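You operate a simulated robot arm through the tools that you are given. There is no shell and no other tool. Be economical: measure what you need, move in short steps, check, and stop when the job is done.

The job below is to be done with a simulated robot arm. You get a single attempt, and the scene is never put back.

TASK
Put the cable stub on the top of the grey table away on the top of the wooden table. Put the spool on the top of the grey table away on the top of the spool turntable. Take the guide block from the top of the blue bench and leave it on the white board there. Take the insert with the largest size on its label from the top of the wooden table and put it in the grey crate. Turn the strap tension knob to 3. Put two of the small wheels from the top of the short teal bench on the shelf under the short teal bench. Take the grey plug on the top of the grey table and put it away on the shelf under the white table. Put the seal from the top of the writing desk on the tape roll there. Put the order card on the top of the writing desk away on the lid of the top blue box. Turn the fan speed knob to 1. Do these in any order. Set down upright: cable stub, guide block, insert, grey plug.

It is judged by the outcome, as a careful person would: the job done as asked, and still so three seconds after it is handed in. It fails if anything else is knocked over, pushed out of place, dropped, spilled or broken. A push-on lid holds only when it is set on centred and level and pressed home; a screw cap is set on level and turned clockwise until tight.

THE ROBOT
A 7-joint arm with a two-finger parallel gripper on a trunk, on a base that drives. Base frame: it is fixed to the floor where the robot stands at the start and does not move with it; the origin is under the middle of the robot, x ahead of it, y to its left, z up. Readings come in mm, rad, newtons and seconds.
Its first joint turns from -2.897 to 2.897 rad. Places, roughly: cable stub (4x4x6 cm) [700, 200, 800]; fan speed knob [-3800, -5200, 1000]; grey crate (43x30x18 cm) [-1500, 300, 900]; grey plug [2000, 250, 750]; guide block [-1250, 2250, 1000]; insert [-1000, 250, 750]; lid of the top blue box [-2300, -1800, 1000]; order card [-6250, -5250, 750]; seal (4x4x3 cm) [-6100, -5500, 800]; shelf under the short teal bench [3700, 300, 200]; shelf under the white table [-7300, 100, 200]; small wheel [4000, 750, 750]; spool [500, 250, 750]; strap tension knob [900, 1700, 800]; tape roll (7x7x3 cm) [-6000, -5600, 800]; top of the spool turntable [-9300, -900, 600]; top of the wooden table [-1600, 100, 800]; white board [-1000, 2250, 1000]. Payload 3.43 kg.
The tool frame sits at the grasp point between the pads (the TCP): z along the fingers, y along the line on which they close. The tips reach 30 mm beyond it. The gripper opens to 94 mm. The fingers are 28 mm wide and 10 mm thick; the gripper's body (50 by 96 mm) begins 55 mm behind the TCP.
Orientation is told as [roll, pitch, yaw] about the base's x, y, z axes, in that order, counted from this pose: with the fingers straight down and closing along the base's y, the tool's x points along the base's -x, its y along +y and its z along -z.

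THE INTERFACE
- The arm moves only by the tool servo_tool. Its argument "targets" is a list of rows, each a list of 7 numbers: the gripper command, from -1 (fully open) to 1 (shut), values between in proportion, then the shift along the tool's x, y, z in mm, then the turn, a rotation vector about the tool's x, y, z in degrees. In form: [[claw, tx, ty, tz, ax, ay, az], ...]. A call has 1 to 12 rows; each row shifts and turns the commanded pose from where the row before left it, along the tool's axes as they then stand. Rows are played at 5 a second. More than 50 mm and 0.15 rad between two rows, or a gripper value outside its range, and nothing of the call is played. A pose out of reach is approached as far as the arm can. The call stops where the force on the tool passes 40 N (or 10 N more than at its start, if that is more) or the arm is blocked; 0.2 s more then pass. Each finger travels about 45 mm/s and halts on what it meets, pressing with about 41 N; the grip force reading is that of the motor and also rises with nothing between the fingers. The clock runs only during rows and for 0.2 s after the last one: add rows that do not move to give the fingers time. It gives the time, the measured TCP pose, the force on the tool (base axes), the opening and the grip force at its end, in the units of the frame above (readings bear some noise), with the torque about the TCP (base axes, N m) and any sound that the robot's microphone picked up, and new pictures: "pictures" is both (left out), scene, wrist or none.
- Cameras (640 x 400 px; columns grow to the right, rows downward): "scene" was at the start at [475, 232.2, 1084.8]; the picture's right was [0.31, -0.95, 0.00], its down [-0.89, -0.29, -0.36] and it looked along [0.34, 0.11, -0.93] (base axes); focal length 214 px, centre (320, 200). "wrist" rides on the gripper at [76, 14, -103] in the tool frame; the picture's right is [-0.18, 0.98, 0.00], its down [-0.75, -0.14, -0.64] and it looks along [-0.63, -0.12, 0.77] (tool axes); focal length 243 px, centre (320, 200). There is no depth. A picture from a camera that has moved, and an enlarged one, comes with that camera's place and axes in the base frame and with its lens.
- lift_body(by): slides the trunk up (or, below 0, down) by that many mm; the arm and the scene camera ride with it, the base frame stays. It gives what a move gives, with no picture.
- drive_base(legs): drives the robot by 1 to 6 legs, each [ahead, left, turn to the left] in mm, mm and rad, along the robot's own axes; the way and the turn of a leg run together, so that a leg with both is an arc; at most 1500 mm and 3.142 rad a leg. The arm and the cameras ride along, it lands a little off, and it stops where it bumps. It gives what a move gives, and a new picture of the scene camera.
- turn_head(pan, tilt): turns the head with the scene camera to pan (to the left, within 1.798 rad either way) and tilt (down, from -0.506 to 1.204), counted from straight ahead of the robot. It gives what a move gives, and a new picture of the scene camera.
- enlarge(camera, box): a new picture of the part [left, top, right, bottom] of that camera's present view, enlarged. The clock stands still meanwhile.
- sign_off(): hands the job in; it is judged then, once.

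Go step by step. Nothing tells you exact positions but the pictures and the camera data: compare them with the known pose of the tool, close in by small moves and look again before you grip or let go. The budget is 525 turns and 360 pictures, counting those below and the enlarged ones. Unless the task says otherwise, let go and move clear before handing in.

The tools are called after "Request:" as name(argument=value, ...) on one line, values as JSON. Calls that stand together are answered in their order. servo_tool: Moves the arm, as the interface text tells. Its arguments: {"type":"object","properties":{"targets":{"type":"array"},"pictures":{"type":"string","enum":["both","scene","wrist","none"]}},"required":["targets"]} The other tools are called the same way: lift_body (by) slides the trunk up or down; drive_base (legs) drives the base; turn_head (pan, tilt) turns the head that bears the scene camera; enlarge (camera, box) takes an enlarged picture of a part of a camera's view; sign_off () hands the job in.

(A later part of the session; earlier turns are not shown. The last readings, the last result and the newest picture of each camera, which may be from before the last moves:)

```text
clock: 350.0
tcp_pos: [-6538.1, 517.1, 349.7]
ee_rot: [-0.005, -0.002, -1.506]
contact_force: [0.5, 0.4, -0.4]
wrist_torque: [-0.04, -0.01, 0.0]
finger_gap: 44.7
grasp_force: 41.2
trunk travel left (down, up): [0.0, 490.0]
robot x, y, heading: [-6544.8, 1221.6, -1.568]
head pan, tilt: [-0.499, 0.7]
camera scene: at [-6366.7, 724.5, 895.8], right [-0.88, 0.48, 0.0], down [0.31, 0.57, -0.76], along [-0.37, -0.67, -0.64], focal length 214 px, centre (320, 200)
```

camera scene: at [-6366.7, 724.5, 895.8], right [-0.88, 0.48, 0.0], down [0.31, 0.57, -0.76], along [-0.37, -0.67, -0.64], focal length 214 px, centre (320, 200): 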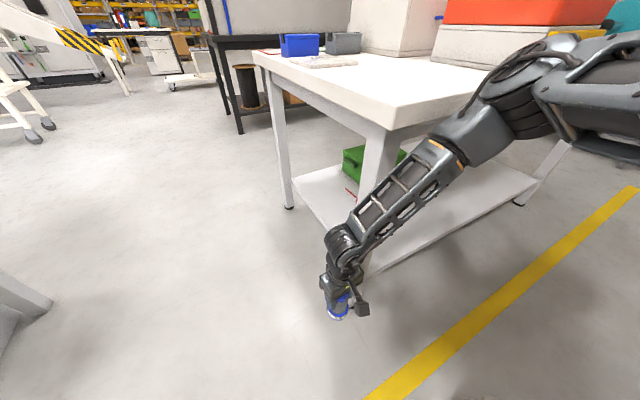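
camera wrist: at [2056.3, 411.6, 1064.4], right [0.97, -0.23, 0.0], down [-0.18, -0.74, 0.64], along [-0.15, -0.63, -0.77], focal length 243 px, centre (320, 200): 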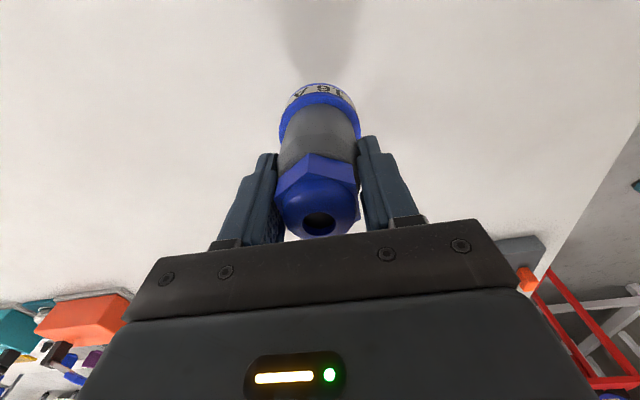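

Request:
drive_base(legs=[[0, -400, 0]])

Request:
servo_tool(targets=[[0.5, 0, 0, 0, 0, 0, 0]], pictures="wrist")

```text
clock: 352.0
tcp_pos: [-6836.5, 523.0, 350.9]
ee_rot: [-0.001, 0.001, -1.479]
contact_force: [-0.5, 0.3, -0.7]
wrist_torque: [0.04, -0.04, -0.01]
finger_gap: 44.6
grasp_force: 40.7
trunk travel left (down, up): [0.0, 490.0]
robot x, y, heading: [-6855.3, 1223.1, -1.56]
head pan, tilt: [-0.499, 0.7]
stopped in leg 1: the robot was blocked; the commanded pose is now the measured one
camera scene: at [-6676.2, 730.7, 897.1], right [-0.88, 0.47, 0.0], down [0.3, 0.57, -0.77], along [-0.36, -0.68, -0.64], focal length 214 px, centre (320, 200)
```

scene: 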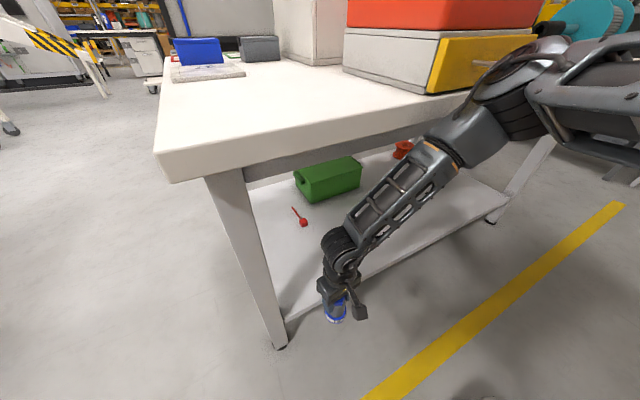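

```text
clock: 352.4
tcp_pos: [-6836.8, 523.9, 350.9]
ee_rot: [-0.001, 0.004, -1.48]
contact_force: [-0.3, 0.0, -2.3]
wrist_torque: [0.03, 0.0, 0.02]
finger_gap: 44.9
grasp_force: 41.5
trunk travel left (down, up): [0.0, 490.0]
robot x, y, heading: [-6855.1, 1221.5, -1.563]
head pan, tilt: [-0.499, 0.7]
camera wrist: at [-6829.5, 599.9, 454.0], right [1.0, -0.09, 0.0], down [-0.07, -0.76, 0.64], along [-0.06, -0.64, -0.77], focal length 243 px, centre (320, 200)
```

wrist: 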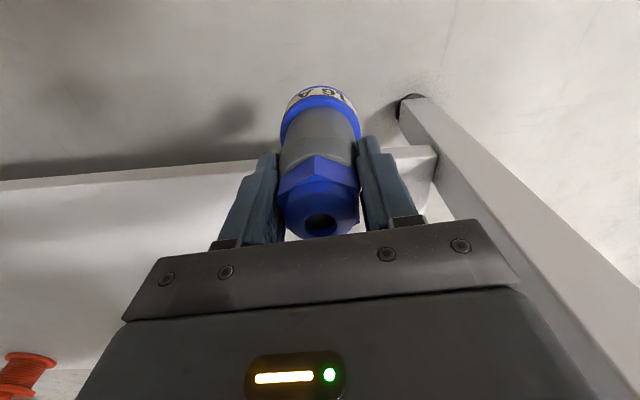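

The elbow side got blocked, possibly near the case on the table. I'll ease back left, and place the plug on the shelf near here instead.

Request:
drive_base(legs=[[20, 22, 0]])

Request:
servo_tool(targets=[[0.5, -15, 0, 0, 0, 0, 2], [0.5, -25, 0, 0, 0, 0, 2], [0.5, -25, 0, 0, 0, 0, 0], [0.5, -25, 0, 0, 0, 0, 0]])

```text
clock: 353.1
tcp_pos: [-6837.0, 521.4, 349.9]
ee_rot: [-0.003, 0.0, -1.486]
contact_force: [0.4, -1.0, -1.5]
wrist_torque: [-0.02, 0.03, -0.01]
finger_gap: 44.5
grasp_force: 41.1
trunk travel left (down, up): [0.0, 490.0]
robot x, y, heading: [-6850.0, 1222.6, -1.562]
head pan, tilt: [-0.499, 0.7]
stopped in leg 1: the robot was blocked; the commanded pose is now the measured one
camera scene: at [-6673.1, 729.1, 896.3], right [-0.88, 0.47, 0.0], down [0.3, 0.57, -0.77], along [-0.36, -0.68, -0.64], focal length 214 px, centre (320, 200)
```

scene: 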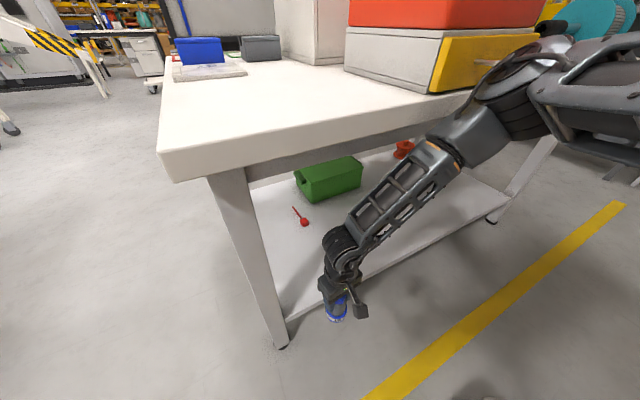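

```text
clock: 354.3
tcp_pos: [-6847.6, 467.6, 332.6]
ee_rot: [0.01, 0.049, -1.573]
contact_force: [0.5, 0.2, -1.8]
wrist_torque: [-0.07, 0.04, 0.04]
finger_gap: 44.5
grasp_force: 41.6
trunk travel left (down, up): [0.0, 490.0]
robot x, y, heading: [-6852.4, 1230.2, -1.569]
head pan, tilt: [-0.499, 0.7]
stopped in row 4: the arm was blocked; the commanded pose is now the measured one
camera scene: at [-6679.7, 736.4, 896.8], right [-0.88, 0.48, 0.0], down [0.31, 0.57, -0.76], along [-0.36, -0.67, -0.64], focal length 214 px, centre (320, 200)
camera wrist: at [-6833.7, 536.8, 440.1], right [0.98, -0.19, 0.0], down [-0.15, -0.78, 0.6], along [-0.11, -0.59, -0.8], focal length 243 px, centre (320, 200)
```

scene: 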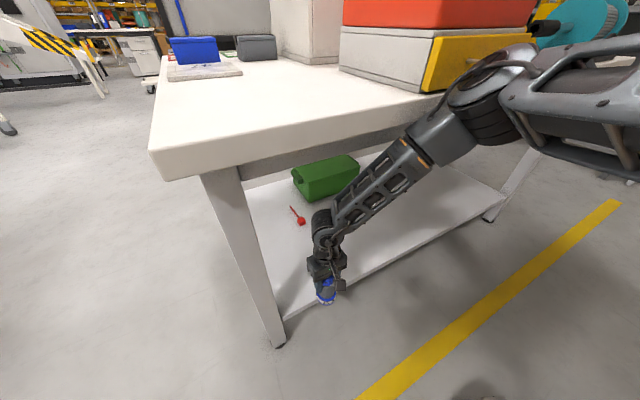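
wrist: 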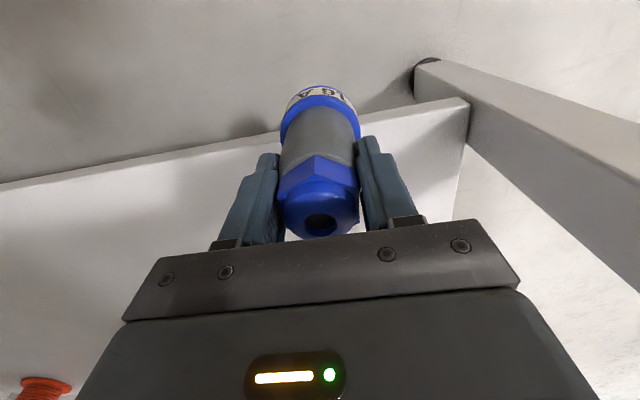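

The elbow catches on the table edge here. There is more room on the table's far (-y) side, so I'll retract, go through the gap, and approach from there with the arm already stretched.

Request:
servo_tool(targets=[[0.5, 20, 10, 0, 0, 0, 0], [0.5, 30, 10, 0, 0, -1.4, 0], [0.5, 20, 5, 0, 0, -1.4, 0]], pictures="none")

Request:
drive_base(legs=[[0, 680, 0]])

```text
clock: 355.1
tcp_pos: [-6820.6, 533.6, 337.4]
ee_rot: [0.01, -0.007, -1.574]
contact_force: [-0.4, 0.4, -1.5]
wrist_torque: [0.0, 0.02, 0.02]
finger_gap: 44.6
grasp_force: 40.7
trunk travel left (down, up): [0.0, 490.0]
robot x, y, heading: [-6858.2, 1228.6, -1.567]
head pan, tilt: [-0.499, 0.7]
```

```text
clock: 358.9
tcp_pos: [-6138.3, 539.9, 337.3]
ee_rot: [0.01, -0.004, -1.566]
contact_force: [-0.4, 0.7, -0.5]
wrist_torque: [0.03, -0.05, -0.02]
finger_gap: 44.7
grasp_force: 41.1
trunk travel left (down, up): [0.0, 490.0]
robot x, y, heading: [-6178.3, 1235.7, -1.558]
head pan, tilt: [-0.499, 0.7]
camera scene: at [-5997.9, 743.3, 895.8], right [-0.88, 0.47, 0.0], down [0.3, 0.57, -0.76], along [-0.36, -0.68, -0.64], focal length 214 px, centre (320, 200)
```

scene: 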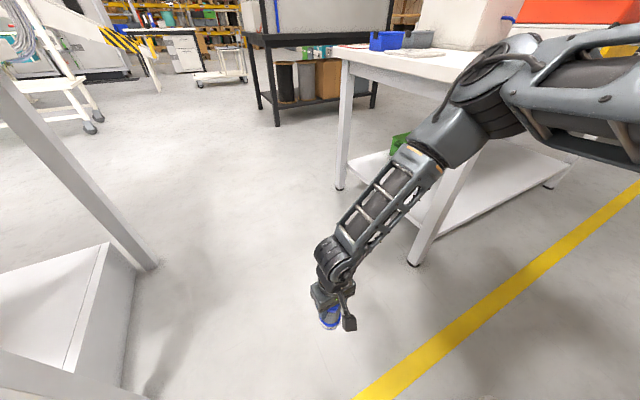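

Request:
drive_base(legs=[[1200, 0, 0], [850, 0, 0]])

Request:
turn_head(pan=-1.2, tilt=0.4)

```text
clock: 369.1
tcp_pos: [-6112.7, -1512.1, 337.9]
ee_rot: [0.009, -0.005, -1.564]
contact_force: [-0.8, -0.5, -1.7]
wrist_torque: [0.0, 0.02, -0.01]
finger_gap: 44.4
grasp_force: 40.6
trunk travel left (down, up): [0.0, 490.0]
robot x, y, heading: [-6153.9, -815.8, -1.557]
head pan, tilt: [-0.499, 0.7]
camera scene: at [-5971.6, -1308.6, 895.8], right [-0.88, 0.47, 0.0], down [0.3, 0.57, -0.76], along [-0.36, -0.68, -0.64], focal length 214 px, centre (320, 200)
```

scene: 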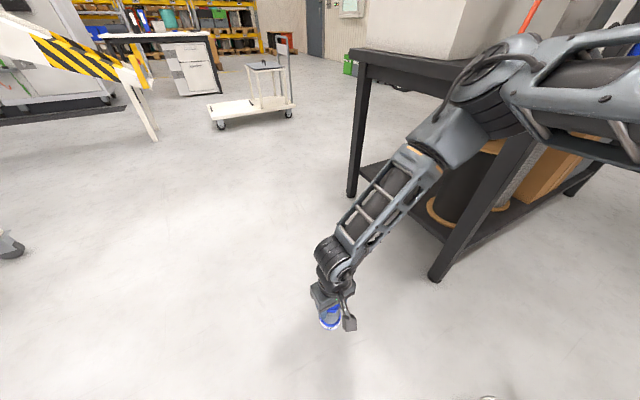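

```text
clock: 370.1
tcp_pos: [-6111.3, -1511.8, 337.8]
ee_rot: [0.009, -0.005, -1.564]
contact_force: [0.4, 0.2, -1.2]
wrist_torque: [-0.02, -0.03, -0.02]
finger_gap: 44.6
grasp_force: 41.1
trunk travel left (down, up): [0.0, 490.0]
robot x, y, heading: [-6151.9, -814.4, -1.558]
head pan, tilt: [-1.201, 0.4]
camera scene: at [-6017.8, -1268.2, 922.6], right [-0.38, 0.93, 0.0], down [0.36, 0.15, -0.92], along [-0.85, -0.35, -0.39], focal length 214 px, centre (320, 200)
```

scene: 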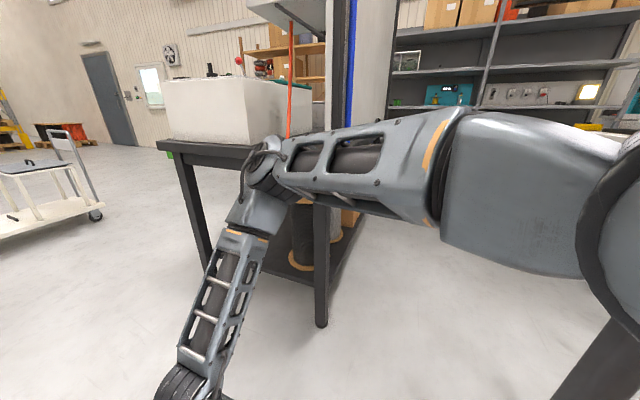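

Request:
drive_base(legs=[[60, 40, 0], [0, 0, -1.57], [0, 0, -1.57]])

Request:
turn_head(pan=0.5, tilt=0.6)

```text
clock: 378.9
tcp_pos: [-6125.2, -176.8, 337.3]
ee_rot: [0.01, -0.006, 1.539]
contact_force: [0.0, 0.3, -1.3]
wrist_torque: [-0.01, 0.03, 0.0]
finger_gap: 44.4
grasp_force: 41.1
trunk travel left (down, up): [0.0, 490.0]
robot x, y, heading: [-6114.3, -880.3, 1.543]
head pan, tilt: [-1.201, 0.4]
camera scene: at [-6229.3, -416.8, 922.6], right [0.34, -0.94, 0.0], down [-0.37, -0.13, -0.92], along [0.87, 0.31, -0.39], focal length 214 px, centre (320, 200)
```

scene: 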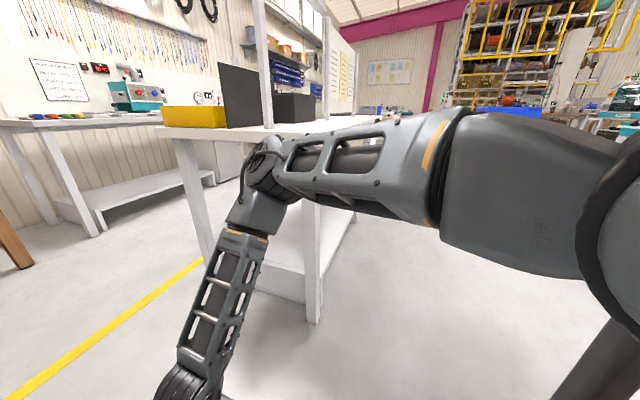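

```text
clock: 380.6
tcp_pos: [-6126.6, -176.7, 337.3]
ee_rot: [0.01, -0.006, 1.54]
contact_force: [0.0, 0.7, -1.9]
wrist_torque: [0.02, -0.03, 0.01]
finger_gap: 44.7
grasp_force: 40.9
trunk travel left (down, up): [0.0, 490.0]
robot x, y, heading: [-6115.4, -873.0, 1.549]
head pan, tilt: [0.499, 0.6]
camera scene: at [-6356.9, -369.6, 904.4], right [0.89, 0.46, 0.0], down [0.26, -0.5, -0.83], along [-0.38, 0.73, -0.56], focal length 214 px, centre (320, 200)
```

scene: 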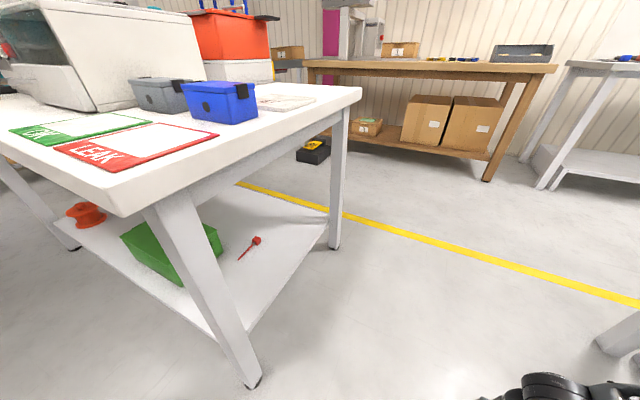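

From here I see a better way: stand in the gap and reach diagonally over the table's short end, where the elbow stays in open space. I'll move there.

Request:
drive_base(legs=[[430, -40, 0], [0, 0, 0.8]])

Request:
turn_head(pan=0.1, tilt=0.6)

```text
clock: 385.4
tcp_pos: [-6573.8, 29.3, 336.8]
ee_rot: [0.007, -0.005, 2.338]
contact_force: [0.7, -0.4, -1.8]
wrist_torque: [-0.03, 0.02, -0.05]
finger_gap: 44.8
grasp_force: 40.7
trunk travel left (down, up): [0.0, 490.0]
robot x, y, heading: [-6065.8, -448.3, 2.346]
head pan, tilt: [0.499, 0.6]
camera scene: at [-6595.8, -271.2, 904.4], right [0.29, 0.96, 0.0], down [0.54, -0.17, -0.82], along [-0.79, 0.24, -0.57], focal length 214 px, centre (320, 200)
```

scene: 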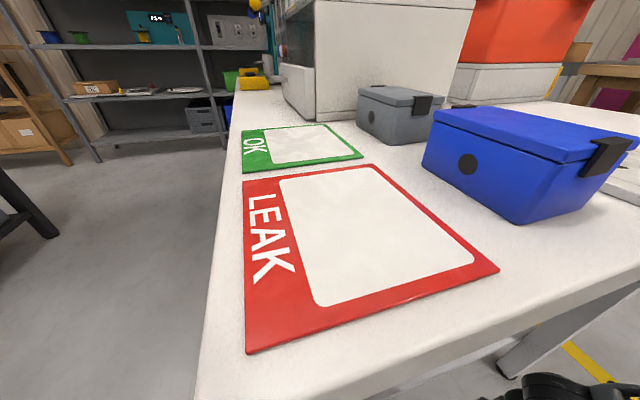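

```text
clock: 386.2
tcp_pos: [-6572.1, 27.9, 338.0]
ee_rot: [0.01, -0.004, 2.338]
contact_force: [0.0, 0.2, -0.8]
wrist_torque: [-0.02, 0.0, 0.04]
finger_gap: 44.5
grasp_force: 41.0
trunk travel left (down, up): [0.0, 490.0]
robot x, y, heading: [-6055.6, -448.7, 2.346]
head pan, tilt: [0.099, 0.6]
camera scene: at [-6579.1, -240.4, 904.4], right [0.64, 0.77, 0.0], down [0.43, -0.36, -0.82], along [-0.63, 0.53, -0.57], focal length 214 px, centre (320, 200)
```

scene: 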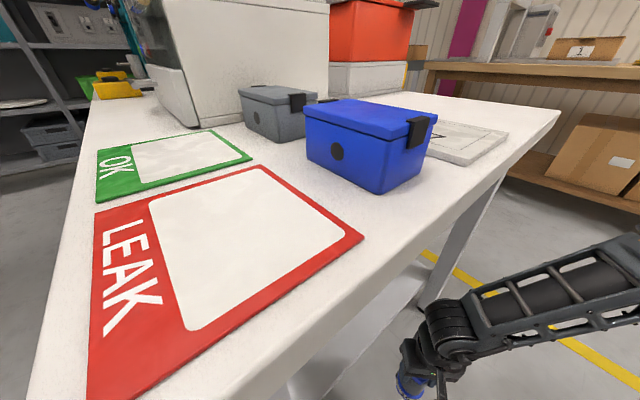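

Request:
servo_tool(targets=[[0.5, -40, 0, -10, 0, 0, 0], [0.5, -40, 0, -10, 0, 0, 0], [0.5, -40, 0, -10, 0, 0, 0], [0.5, -40, 0, 0, 0, 0, 0], [0.5, -40, 0, 0, 0, 0, 0]])

```text
clock: 387.4
tcp_pos: [-6711.1, 172.0, 368.1]
ee_rot: [0.008, -0.002, 2.338]
contact_force: [-0.1, 0.4, -1.3]
wrist_torque: [-0.01, -0.04, -0.04]
finger_gap: 44.8
grasp_force: 41.5
trunk travel left (down, up): [0.0, 490.0]
robot x, y, heading: [-6061.5, -449.7, 2.348]
head pan, tilt: [0.099, 0.6]
camera scene: at [-6579.0, -240.3, 904.4], right [0.64, 0.77, 0.0], down [0.43, -0.36, -0.82], along [-0.63, 0.53, -0.57], focal length 214 px, centre (320, 200)
camera wrist: at [-6669.4, 107.7, 471.2], right [-0.84, -0.55, 0.01], down [-0.42, 0.64, 0.64], along [-0.36, 0.53, -0.77], focal length 243 px, centre (320, 200)
```

scene: 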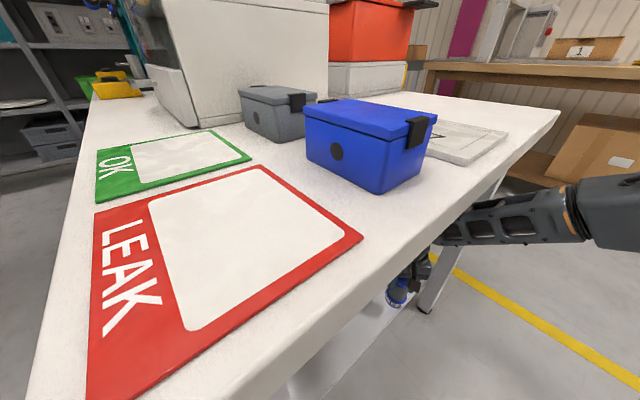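
wrist: 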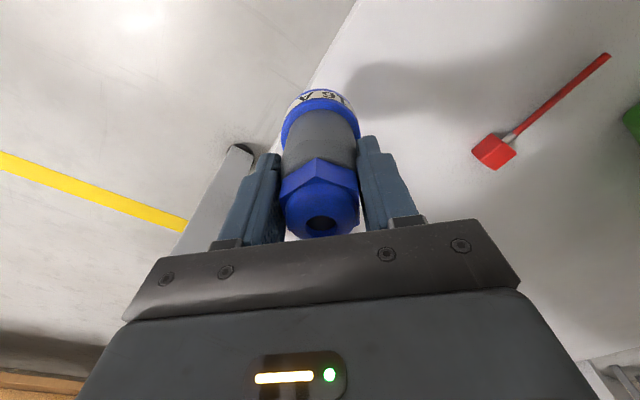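

Request:
drive_base(legs=[[70, 70, 0]])

Request:
servo_tool(targets=[[0.5, 0, 0, 15, 0, 0, 0], [0.5, 0, 0, 10, 0, 0, 0], [0.5, 0, 0, 5, 0, 0, 0]], pictures="wrist")

```text
clock: 388.6
tcp_pos: [-6775.3, 176.3, 359.5]
ee_rot: [0.008, 0.008, 2.316]
contact_force: [-0.3, -0.2, -1.1]
wrist_torque: [0.0, -0.01, -0.01]
finger_gap: 44.8
grasp_force: 41.0
trunk travel left (down, up): [0.0, 490.0]
robot x, y, heading: [-6136.6, -447.5, 2.341]
head pan, tilt: [0.099, 0.6]
stopped in leg 1: the robot was blocked; the commanded pose is now the measured one
camera scene: at [-6653.2, -238.7, 905.6], right [0.64, 0.76, 0.0], down [0.43, -0.36, -0.83], along [-0.63, 0.53, -0.56], focal length 214 px, centre (320, 200)
```

scene: 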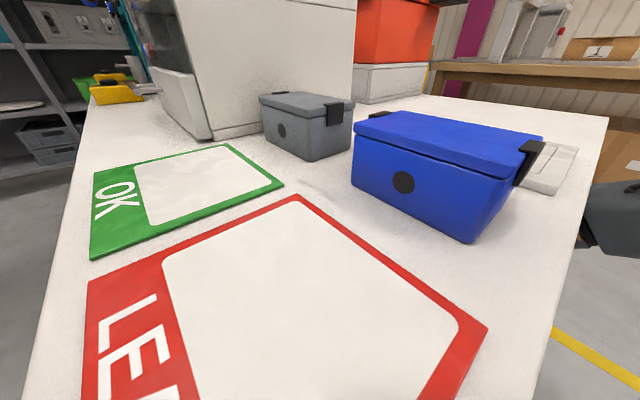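

```text
clock: 389.4
tcp_pos: [-6776.8, 176.7, 333.0]
ee_rot: [0.009, 0.008, 2.32]
contact_force: [-0.4, -0.4, -1.0]
wrist_torque: [0.03, -0.02, -0.04]
finger_gap: 44.5
grasp_force: 41.0
trunk travel left (down, up): [0.0, 490.0]
robot x, y, heading: [-6141.1, -449.9, 2.341]
head pan, tilt: [0.099, 0.6]
camera wrist: at [-6735.1, 111.8, 435.5], right [-0.85, -0.53, 0.01], down [-0.41, 0.66, 0.64], along [-0.34, 0.53, -0.77], focal length 243 px, centre (320, 200)
```

wrist: 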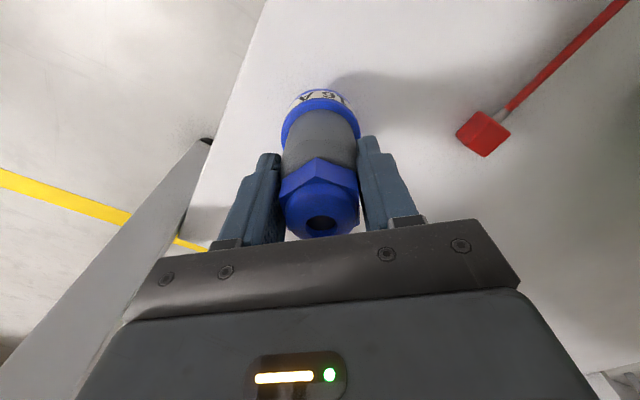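

Request:
servo_tool(targets=[[0.5, 0, 0, 3, 0, 0, 0], [0.5, 0, 0, 3, 0, 0, 0], [0.5, 0, 0, 3, 0, 0, 0], [0.5, 0, 0, 3, 0, 0, 0], [0.5, 0, 0, 0, 0, 0, 0]], pictures="none")

```text
clock: 390.6
tcp_pos: [-6775.0, 177.8, 318.8]
ee_rot: [0.007, 0.004, 2.319]
contact_force: [-0.1, 0.1, -2.0]
wrist_torque: [0.02, 0.01, -0.02]
finger_gap: 44.5
grasp_force: 41.1
trunk travel left (down, up): [0.0, 490.0]
robot x, y, heading: [-6136.8, -446.9, 2.341]
head pan, tilt: [0.099, 0.6]
```

Request:
servo_tool(targets=[[0.5, 0, 0, 2.5, 0, 0, 0], [0.5, 0, 0, 2.5, 0, 0, 0], [0.5, 0, 0, 2.5, 0, 0, 0], [0.5, 0, 0, 2.5, 0, 0, 0], [0.5, 0, 0, 0, 0, 0, 0]], pictures="none")

Request:
servo_tool(targets=[[0.5, 0, 0, 2, 0, 0, 0], [0.5, 0, 0, 2, 0, 0, 0], [0.5, 0, 0, 2, 0, 0, 0], [0.5, 0, 0, 2, 0, 0, 0], [0.5, 0, 0, 0, 0, 0, 0]], pictures="wrist")

```text
clock: 391.8
tcp_pos: [-6776.2, 176.8, 310.5]
ee_rot: [0.008, 0.005, 2.321]
contact_force: [-0.5, 0.6, -1.2]
wrist_torque: [0.0, 0.0, -0.02]
finger_gap: 44.7
grasp_force: 40.5
trunk travel left (down, up): [0.0, 490.0]
robot x, y, heading: [-6146.2, -445.5, 2.345]
head pan, tilt: [0.099, 0.6]
```

```text
clock: 393.0
tcp_pos: [-6775.7, 176.2, 302.0]
ee_rot: [0.011, 0.006, 2.318]
contact_force: [0.5, -1.0, -1.5]
wrist_torque: [0.03, 0.01, -0.01]
finger_gap: 44.8
grasp_force: 40.9
trunk travel left (down, up): [0.0, 490.0]
robot x, y, heading: [-6142.0, -446.6, 2.344]
head pan, tilt: [0.099, 0.6]
camera wrist: at [-6734.7, 110.9, 405.7], right [-0.85, -0.53, 0.01], down [-0.41, 0.65, 0.64], along [-0.34, 0.53, -0.77], focal length 243 px, centre (320, 200)
```

wrist: 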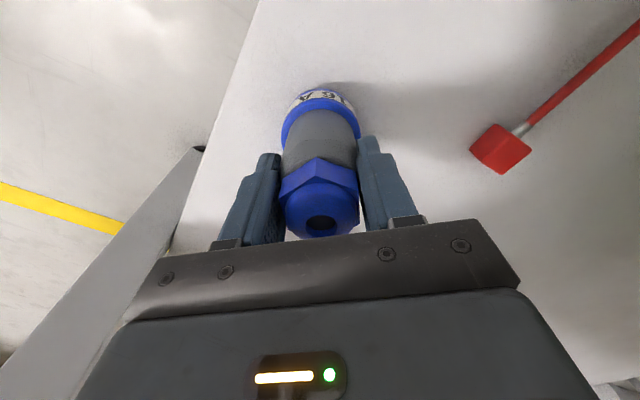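

Request:
servo_tool(targets=[[0.5, 0, 0, 2, 0, 0, 0], [0.5, 0, 0, 2, 0, 0, 0], [0.5, 0, 0, 2, 0, 0, 0], [0.5, 0, 0, 0, 0, 0, 0]], pictures="none")

Request:
servo_tool(targets=[[0.5, 0, 0, 1.5, 0, 0, 0], [0.5, 0, 0, 1.5, 0, 0, 0], [0.5, 0, 0, 1.5, 0, 0, 0], [0.5, 0, 0, 0, 0, 0, 0]], pictures="none")

```text
clock: 394.0
tcp_pos: [-6777.3, 176.6, 296.6]
ee_rot: [0.008, 0.008, 2.321]
contact_force: [0.2, -0.3, -1.8]
wrist_torque: [-0.01, 0.02, 0.04]
finger_gap: 44.5
grasp_force: 40.5
trunk travel left (down, up): [0.0, 490.0]
robot x, y, heading: [-6140.1, -447.5, 2.337]
head pan, tilt: [0.099, 0.6]
```

```text
clock: 395.0
tcp_pos: [-6776.5, 175.8, 290.4]
ee_rot: [0.009, 0.005, 2.318]
contact_force: [0.8, 0.0, -1.7]
wrist_torque: [0.0, 0.0, -0.01]
finger_gap: 44.8
grasp_force: 40.9
trunk travel left (down, up): [0.0, 490.0]
robot x, y, heading: [-6142.6, -447.1, 2.341]
head pan, tilt: [0.099, 0.6]
```

Request:
servo_tool(targets=[[0.5, 0, 0, 1.5, 0, 0, 0], [0.5, 0, 0, 1.5, 0, 0, 0], [0.5, 0, 0, 1.5, 0, 0, 0], [0.5, 0, 0, 1.5, 0, 0, 0], [0.5, 0, 0, 1.5, 0, 0, 0], [0.5, 0, 0, 1.5, 0, 0, 0], [0.5, 0, 0, 0, 0, 0, 0]], pictures="none")

```text
clock: 396.0
tcp_pos: [-6776.8, 177.8, 287.6]
ee_rot: [0.007, 0.003, 2.32]
contact_force: [-1.1, -0.3, 3.1]
wrist_torque: [0.06, 0.11, 0.02]
finger_gap: 44.8
grasp_force: 41.0
trunk travel left (down, up): [0.0, 490.0]
robot x, y, heading: [-6137.7, -447.2, 2.346]
head pan, tilt: [0.099, 0.6]
stopped in row 5: the force on the tool passed its limit at 40 N (the readings are from after the stop); the commanded pose is now the measured one
```

Request:
servo_tool(targets=[[0.0, 0, 0, 0, 0, 0, 0], [-0.6, 0, 0, 0, 0, 0, 0], [-0.6, 0, 0, 0, 0, 0, 0], [-0.6, 0, 0, -20, 0, 0, 0], [-0.6, 0, 0, -25, 0, 0, 0], [-0.6, 0, 0, -25, 0, 0, 0], [-0.6, 25, 0, 0, 0, 0, 0], [-0.6, 40, 0, 0, 0, 0, 0], [-0.6, 40, 0, 0, 0, 0, 0]], pictures="wrist")

```text
clock: 398.0
tcp_pos: [-6703.6, 103.7, 359.3]
ee_rot: [0.013, 0.003, 2.319]
contact_force: [-0.2, 0.3, 0.2]
wrist_torque: [0.01, 0.03, 0.0]
finger_gap: 75.3
grasp_force: 0.0
trunk travel left (down, up): [0.0, 490.0]
robot x, y, heading: [-6139.2, -447.8, 2.342]
head pan, tilt: [0.099, 0.6]
camera wrist: at [-6662.3, 38.0, 463.2], right [-0.85, -0.53, 0.01], down [-0.41, 0.65, 0.64], along [-0.35, 0.54, -0.77], focal length 243 px, centre (320, 200)
```

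wrist: 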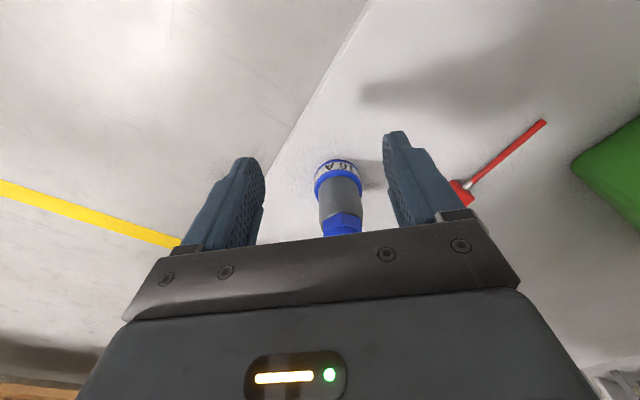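

The grey plug is on the shelf, upright. I'll retract, back into the open, and turn to face -y toward the writing desk.

Request:
servo_tool(targets=[[-0.6, 40, 0, 0, 0, 0, 0], [-0.6, 40, 0, 0, 0, 0, 0], [-0.6, 20, 0, 0, 0, 0, 0]], pictures="none")

Request:
drive_base(legs=[[-70, -70, 0], [-350, 345, 0]])

```text
clock: 398.8
tcp_pos: [-6636.6, 29.1, 358.1]
ee_rot: [0.008, 0.005, 2.318]
contact_force: [0.3, -0.2, 0.7]
wrist_torque: [0.01, -0.02, -0.01]
finger_gap: 75.1
grasp_force: 0.0
trunk travel left (down, up): [0.0, 490.0]
robot x, y, heading: [-6139.0, -447.3, 2.34]
head pan, tilt: [0.099, 0.6]
```

```text
clock: 402.5
tcp_pos: [-6542.8, -465.7, 356.3]
ee_rot: [0.007, 0.006, 2.314]
contact_force: [0.1, 0.6, 0.0]
wrist_torque: [0.01, -0.04, 0.0]
finger_gap: 75.1
grasp_force: 0.0
trunk travel left (down, up): [0.0, 490.0]
robot x, y, heading: [-6051.0, -943.1, 2.339]
head pan, tilt: [0.099, 0.6]
camera scene: at [-6562.0, -732.5, 904.4], right [0.65, 0.76, 0.0], down [0.43, -0.37, -0.83], along [-0.63, 0.53, -0.56], focal length 214 px, centre (320, 200)
```

scene: 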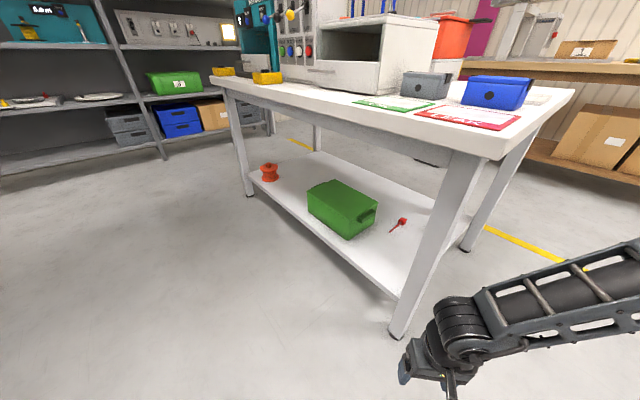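

Request:
drive_base(legs=[[0, 0, 2.37]])

Request:
turn_head(pan=-0.1, tilt=0.15)

```text
clock: 408.5
tcp_pos: [-6025.6, -1633.7, 356.6]
ee_rot: [0.008, 0.007, -1.602]
contact_force: [-0.3, 0.0, -0.1]
wrist_torque: [0.02, 0.03, 0.0]
finger_gap: 75.2
grasp_force: 0.1
trunk travel left (down, up): [0.0, 490.0]
robot x, y, heading: [-6049.4, -946.8, -1.578]
head pan, tilt: [0.099, 0.6]
camera scene: at [-5825.9, -1455.4, 904.4], right [-1.0, -0.09, 0.0], down [-0.05, 0.56, -0.83], along [0.08, -0.82, -0.57], focal length 214 px, centre (320, 200)
```

scene: 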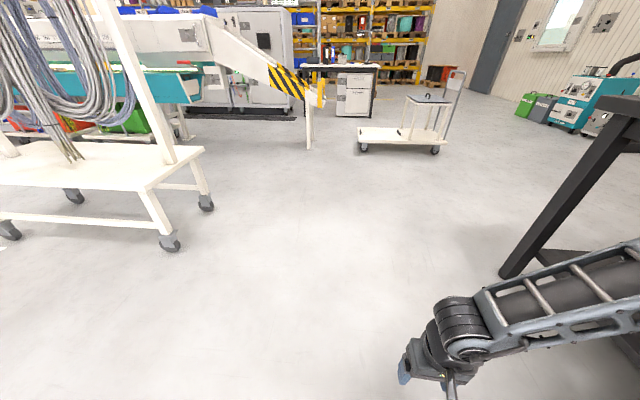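

```text
clock: 409.4
tcp_pos: [-6025.9, -1632.1, 357.2]
ee_rot: [0.008, 0.009, -1.601]
contact_force: [0.1, 0.0, 0.1]
wrist_torque: [0.02, 0.02, 0.02]
finger_gap: 75.2
grasp_force: 0.0
trunk travel left (down, up): [0.0, 490.0]
robot x, y, heading: [-6046.3, -944.6, -1.576]
head pan, tilt: [-0.099, 0.15]
camera scene: at [-5843.9, -1459.6, 945.8], right [-0.99, 0.1, 0.0], down [0.02, 0.15, -0.99], along [-0.1, -0.98, -0.15], focal length 214 px, centre (320, 200)
```

scene: 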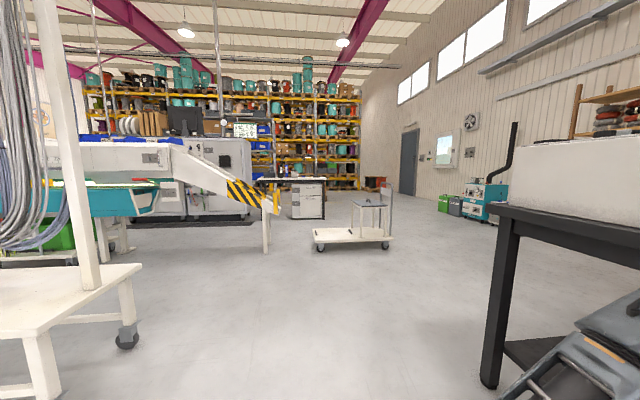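

I see the writing desk ahead at about y -5500, with a trolley in the way near (-6450, -4000). I'll go round the trolley on its right side.

Request:
drive_base(legs=[[950, 0, 0], [900, 0, 0]])

Request:
turn_head(pan=-0.7, tilt=0.3)

```text
clock: 418.7
tcp_pos: [-6006.4, -3480.9, 357.0]
ee_rot: [0.006, 0.008, -1.58]
contact_force: [0.8, 0.1, 0.0]
wrist_torque: [0.01, 0.01, 0.05]
finger_gap: 75.1
grasp_force: 0.1
trunk travel left (down, up): [0.0, 490.0]
robot x, y, heading: [-6040.5, -2791.0, -1.557]
head pan, tilt: [-0.099, 0.15]
camera scene: at [-5827.5, -3303.2, 945.9], right [-1.0, 0.08, 0.0], down [0.01, 0.15, -0.99], along [-0.08, -0.99, -0.15], focal length 214 px, centre (320, 200)
```

scene: 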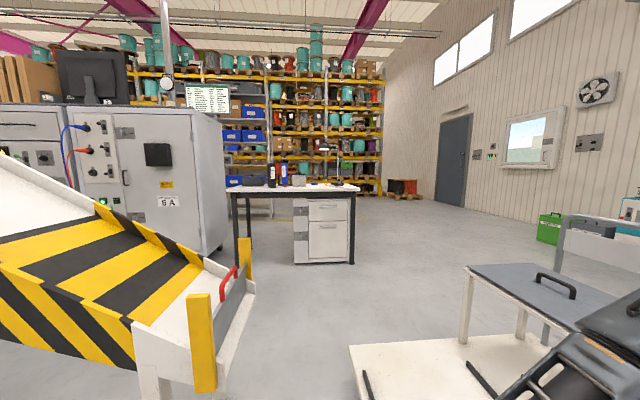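

```text
clock: 419.7
tcp_pos: [-6006.3, -3481.0, 357.0]
ee_rot: [0.008, 0.008, -1.579]
contact_force: [0.5, 0.9, 0.4]
wrist_torque: [0.02, 0.01, 0.0]
finger_gap: 75.2
grasp_force: 0.0
trunk travel left (down, up): [0.0, 490.0]
robot x, y, heading: [-6043.5, -2793.3, -1.554]
head pan, tilt: [-0.7, 0.3]
camera scene: at [-5878.7, -3283.2, 931.9], right [-0.78, 0.63, 0.0], down [0.19, 0.23, -0.96], along [-0.6, -0.74, -0.3], focal length 214 px, centre (320, 200)
```

scene: 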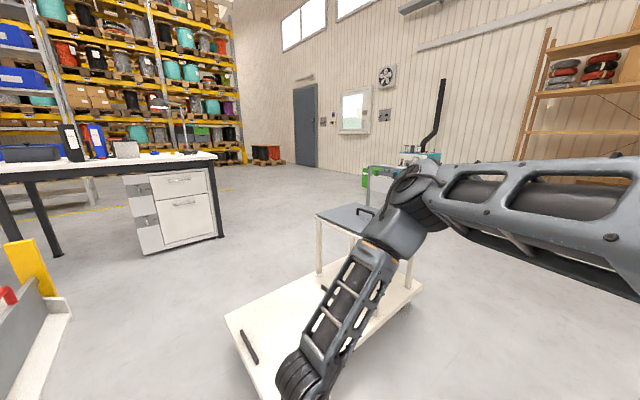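

Request:
drive_base(legs=[[60, 0, -0.015], [0, -700, 0], [0, -700, 0]])

```text
clock: 427.6
tcp_pos: [-7437.8, -3525.1, 356.5]
ee_rot: [0.008, 0.008, -1.613]
contact_force: [0.6, -0.5, -0.4]
wrist_torque: [-0.01, 0.05, 0.03]
finger_gap: 75.2
grasp_force: 0.0
trunk travel left (down, up): [0.0, 490.0]
robot x, y, heading: [-7448.1, -2837.0, -1.584]
head pan, tilt: [-0.7, 0.3]
camera scene: at [-7303.3, -3332.6, 931.9], right [-0.75, 0.66, 0.0], down [0.19, 0.22, -0.96], along [-0.63, -0.72, -0.3], focal length 214 px, centre (320, 200)
```

scene: 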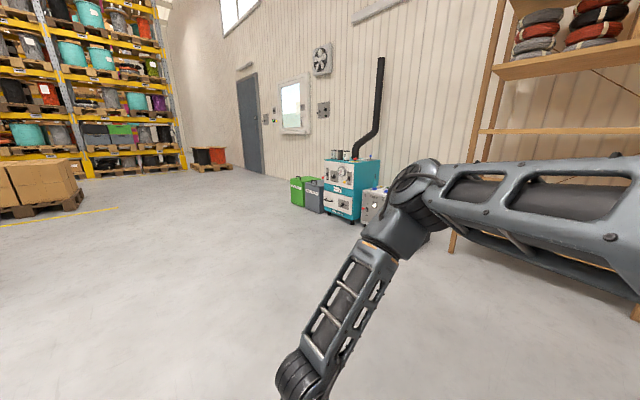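

Request:
drive_base(legs=[[900, 0, 0], [830, 0, 0]])

Request:
lift_body(by=400)

Request:
servo_tool(targets=[[-0.6, 0, 0, -45, 0, 0, 0], [-0.6, 0, 0, -45, 0, 0, 0], [-0.6, 0, 0, -45, 0, 0, 0], [-0.6, 0, 0, -45, 0, 0, 0], [-0.6, 0, 0, -45, 0, 0, 0], [-0.6, 0, 0, -45, 0, 0, 0]], pictures="none")

Request:
turn_head(pan=0.9, tilt=0.4)

```text
clock: 436.2
tcp_pos: [-7470.5, -5233.8, 356.8]
ee_rot: [0.006, 0.007, -1.61]
contact_force: [-0.2, 0.5, 0.3]
wrist_torque: [0.01, -0.01, -0.01]
finger_gap: 75.1
grasp_force: 0.1
trunk travel left (down, up): [0.0, 490.0]
robot x, y, heading: [-7485.3, -4544.6, -1.589]
head pan, tilt: [-0.7, 0.3]
camera scene: at [-7336.1, -5040.2, 931.9], right [-0.75, 0.66, 0.0], down [0.19, 0.22, -0.96], along [-0.63, -0.72, -0.3], focal length 214 px, centre (320, 200)
```

scene: 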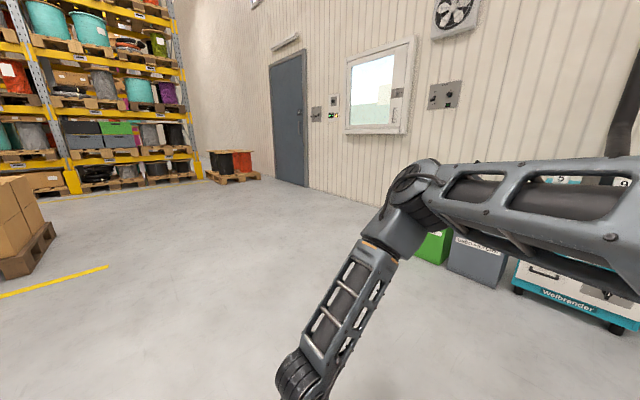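

```text
clock: 440.1
tcp_pos: [-7470.1, -5233.8, 756.6]
ee_rot: [0.007, 0.007, -1.61]
contact_force: [0.5, 0.2, 1.2]
wrist_torque: [0.0, -0.01, 0.0]
finger_gap: 75.1
grasp_force: 0.0
trunk travel left (down, up): [-400.0, 90.0]
robot x, y, heading: [-7484.3, -4546.4, -1.588]
head pan, tilt: [-0.7, 0.3]
```

```text
clock: 441.5
tcp_pos: [-7469.9, -5235.5, 1027.6]
ee_rot: [0.007, 0.006, -1.612]
contact_force: [0.0, 0.2, -0.1]
wrist_torque: [0.06, 0.0, 0.03]
finger_gap: 75.1
grasp_force: 0.1
trunk travel left (down, up): [-400.0, 90.0]
robot x, y, heading: [-7483.8, -4544.4, -1.585]
head pan, tilt: [-0.7, 0.3]
```

```text
clock: 443.1
tcp_pos: [-7470.1, -5235.8, 1026.7]
ee_rot: [0.007, 0.006, -1.611]
contact_force: [0.0, 1.0, 0.1]
wrist_torque: [0.03, -0.01, 0.01]
finger_gap: 75.1
grasp_force: 0.1
trunk travel left (down, up): [-400.0, 90.0]
robot x, y, heading: [-7482.1, -4544.3, -1.588]
head pan, tilt: [0.901, 0.4]
camera scene: at [-7203.2, -5028.6, 1322.7], right [-0.63, -0.77, 0.0], down [-0.3, 0.25, -0.92], along [0.71, -0.58, -0.39], focal length 214 px, centre (320, 200)
```

scene: 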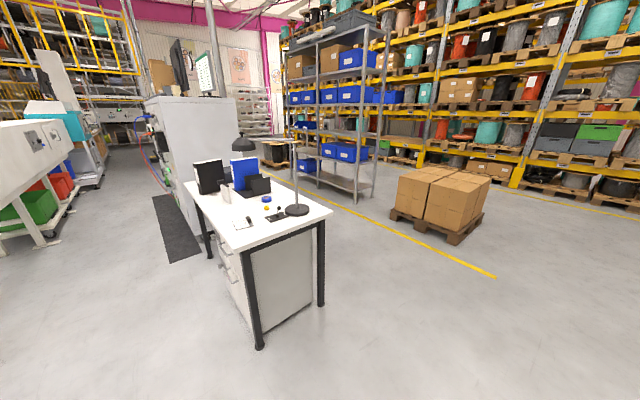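

Request:
enlarge(camera="scene", box=[170, 120, 350, 260])

```text
2.86 times, centred on (260, 190) of scene
camera zoom: at [-7203.2, -5028.6, 1322.7], right [-0.63, -0.77, 0.0], down [-0.3, 0.25, -0.92], along [0.71, -0.58, -0.39], focal length 613 px, centre (491, 229)
```

zoom: 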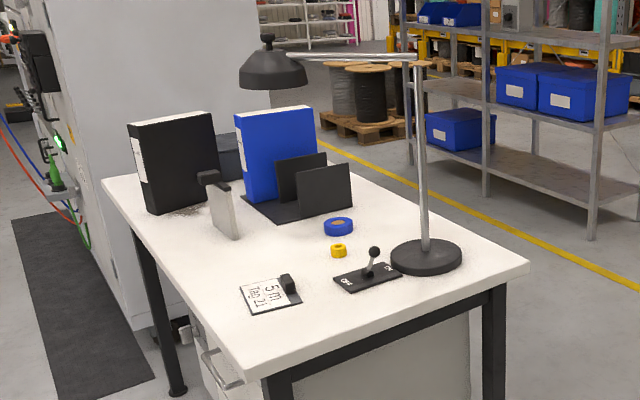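

Found: the yellow ring (seal), blue tape roll and order card lie on the desk, with a lamp head above them near (-5978, -5477). I'll approach from the +y side by strafing left.

Request:
drive_base(legs=[[90, 0, 0.015], [0, 750, 0], [0, 730, 0]])

Request:
turn_head(pan=-0.15, tilt=0.8)

```text
clock: 451.5
tcp_pos: [-5973.3, -5329.6, 1027.6]
ee_rot: [0.008, 0.006, -1.595]
contact_force: [0.7, -1.2, -0.3]
wrist_torque: [0.01, -0.01, -0.01]
finger_gap: 75.3
grasp_force: 0.1
trunk travel left (down, up): [-400.0, 90.0]
robot x, y, heading: [-6000.6, -4635.6, -1.573]
head pan, tilt: [0.901, 0.4]
camera scene: at [-5711.1, -5117.0, 1322.7], right [-0.62, -0.78, 0.0], down [-0.3, 0.24, -0.92], along [0.72, -0.57, -0.39], focal length 214 px, centre (320, 200)
```

scene: 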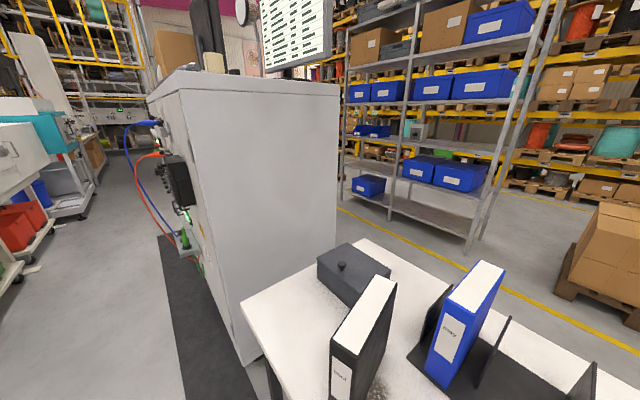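

```text
clock: 452.8
tcp_pos: [-5974.6, -5329.1, 1028.0]
ee_rot: [0.005, 0.006, -1.597]
contact_force: [0.8, -0.1, -0.5]
wrist_torque: [-0.01, 0.03, 0.0]
finger_gap: 75.1
grasp_force: 0.0
trunk travel left (down, up): [-400.0, 90.0]
robot x, y, heading: [-5999.6, -4632.4, -1.575]
head pan, tilt: [-0.15, 0.799]
camera scene: at [-5795.8, -5139.2, 1287.6], right [-0.99, 0.15, 0.0], down [0.11, 0.71, -0.7], along [-0.1, -0.69, -0.72], focal length 214 px, centre (320, 200)
```

scene: 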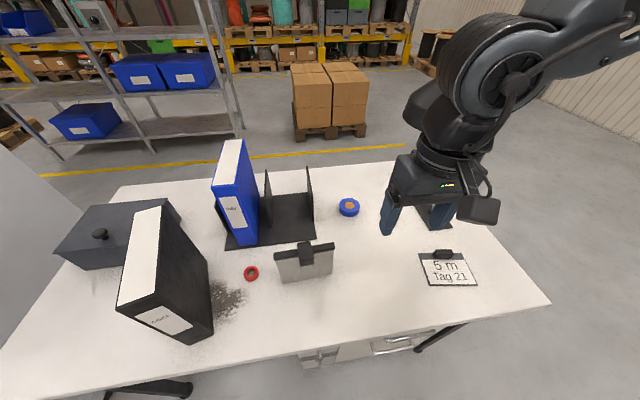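

Request:
servo_tool(targets=[[-0.6, 0, -45, 0, 0, 0, 0], [-0.6, 0, -45, 0, 0, 0, 0], [-0.6, 0, -45, 0, 0, 0, 0]])

```text
clock: 453.6
tcp_pos: [-6107.9, -5325.4, 1026.2]
ee_rot: [0.006, 0.007, -1.596]
contact_force: [0.3, 0.1, 0.4]
wrist_torque: [0.0, 0.07, -0.01]
finger_gap: 75.2
grasp_force: 0.1
trunk travel left (down, up): [-400.0, 90.0]
robot x, y, heading: [-5995.5, -4634.5, -1.569]
head pan, tilt: [-0.15, 0.799]
camera scene: at [-5794.9, -5139.2, 1287.4], right [-0.99, 0.15, 0.0], down [0.11, 0.71, -0.7], along [-0.1, -0.69, -0.72], focal length 214 px, centre (320, 200)
camera wrist: at [-6091.9, -5251.1, 1129.8], right [0.98, -0.21, 0.01], down [-0.16, -0.75, 0.64], along [-0.13, -0.62, -0.77], focal length 243 px, centre (320, 200)
```

scene: 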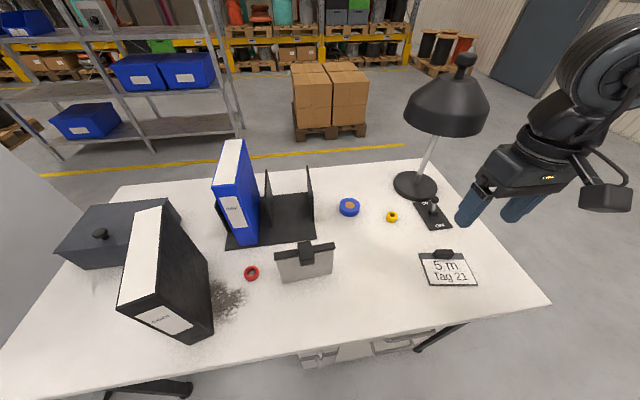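
wrist: 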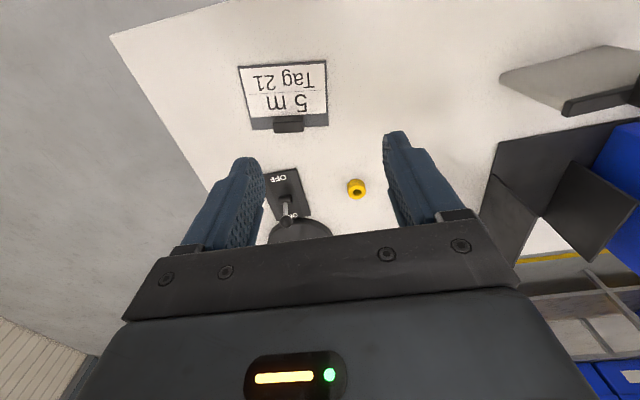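

Request:
servo_tool(targets=[[-0.6, 40, 0, -20, 0, 0, 0], [-0.6, 20, 10, -40, 0, 0, 0], [-0.6, 0, 10, -45, 0, 0, 0], [-0.6, 0, 8, -45, 0, 0, 0]], pictures="none")

```text
clock: 454.7
tcp_pos: [-6032.2, -5273.1, 1175.0]
ee_rot: [0.017, 0.014, -1.454]
contact_force: [0.1, 0.3, 0.2]
wrist_torque: [0.02, 0.04, 0.03]
finger_gap: 75.3
grasp_force: 0.0
trunk travel left (down, up): [-400.0, 90.0]
robot x, y, heading: [-5998.5, -4636.1, -1.571]
head pan, tilt: [-0.15, 0.799]
stopped in row 4: the arm was blocked; the commanded pose is now the measured one
```

Request:
lift_body(by=-370)

Request:
servo_tool(targets=[[-0.6, -25, -10, 0, 0, 0, 4], [-0.6, -25, -15, 0, 0, 0, 4]])

```text
clock: 458.3
tcp_pos: [-6033.8, -5273.1, 804.9]
ee_rot: [0.018, 0.013, -1.459]
contact_force: [-0.3, -0.4, -0.3]
wrist_torque: [-0.03, 0.01, 0.0]
finger_gap: 75.2
grasp_force: 0.0
trunk travel left (down, up): [-30.0, 460.0]
robot x, y, heading: [-5995.4, -4636.6, -1.574]
head pan, tilt: [-0.15, 0.799]
```

```text
clock: 458.9
tcp_pos: [-6056.1, -5325.3, 804.5]
ee_rot: [0.015, 0.013, -1.598]
contact_force: [0.0, -0.3, 0.9]
wrist_torque: [0.0, 0.02, -0.02]
finger_gap: 75.2
grasp_force: 0.1
trunk travel left (down, up): [-30.0, 460.0]
robot x, y, heading: [-5995.4, -4637.9, -1.571]
head pan, tilt: [-0.15, 0.799]
camera scene: at [-5795.7, -5139.0, 917.6], right [-0.99, 0.15, 0.0], down [0.11, 0.71, -0.7], along [-0.11, -0.69, -0.72], focal length 214 px, centre (320, 200)
camera wrist: at [-6041.5, -5252.9, 909.1], right [0.98, -0.21, 0.01], down [-0.17, -0.76, 0.63], along [-0.13, -0.62, -0.78], focal length 243 px, centre (320, 200)
```

scene: 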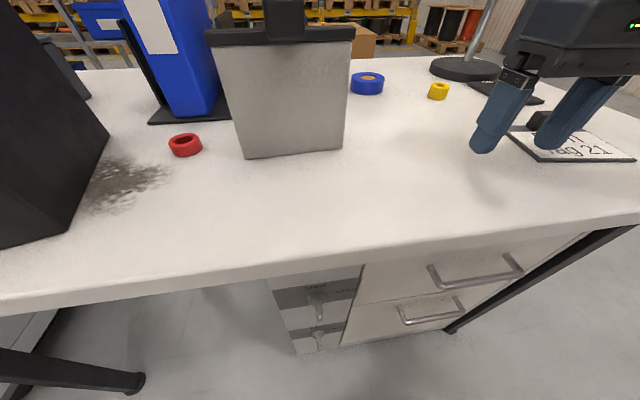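
wrist: 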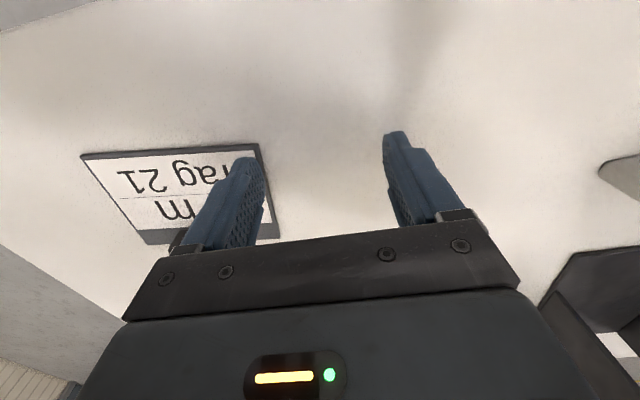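

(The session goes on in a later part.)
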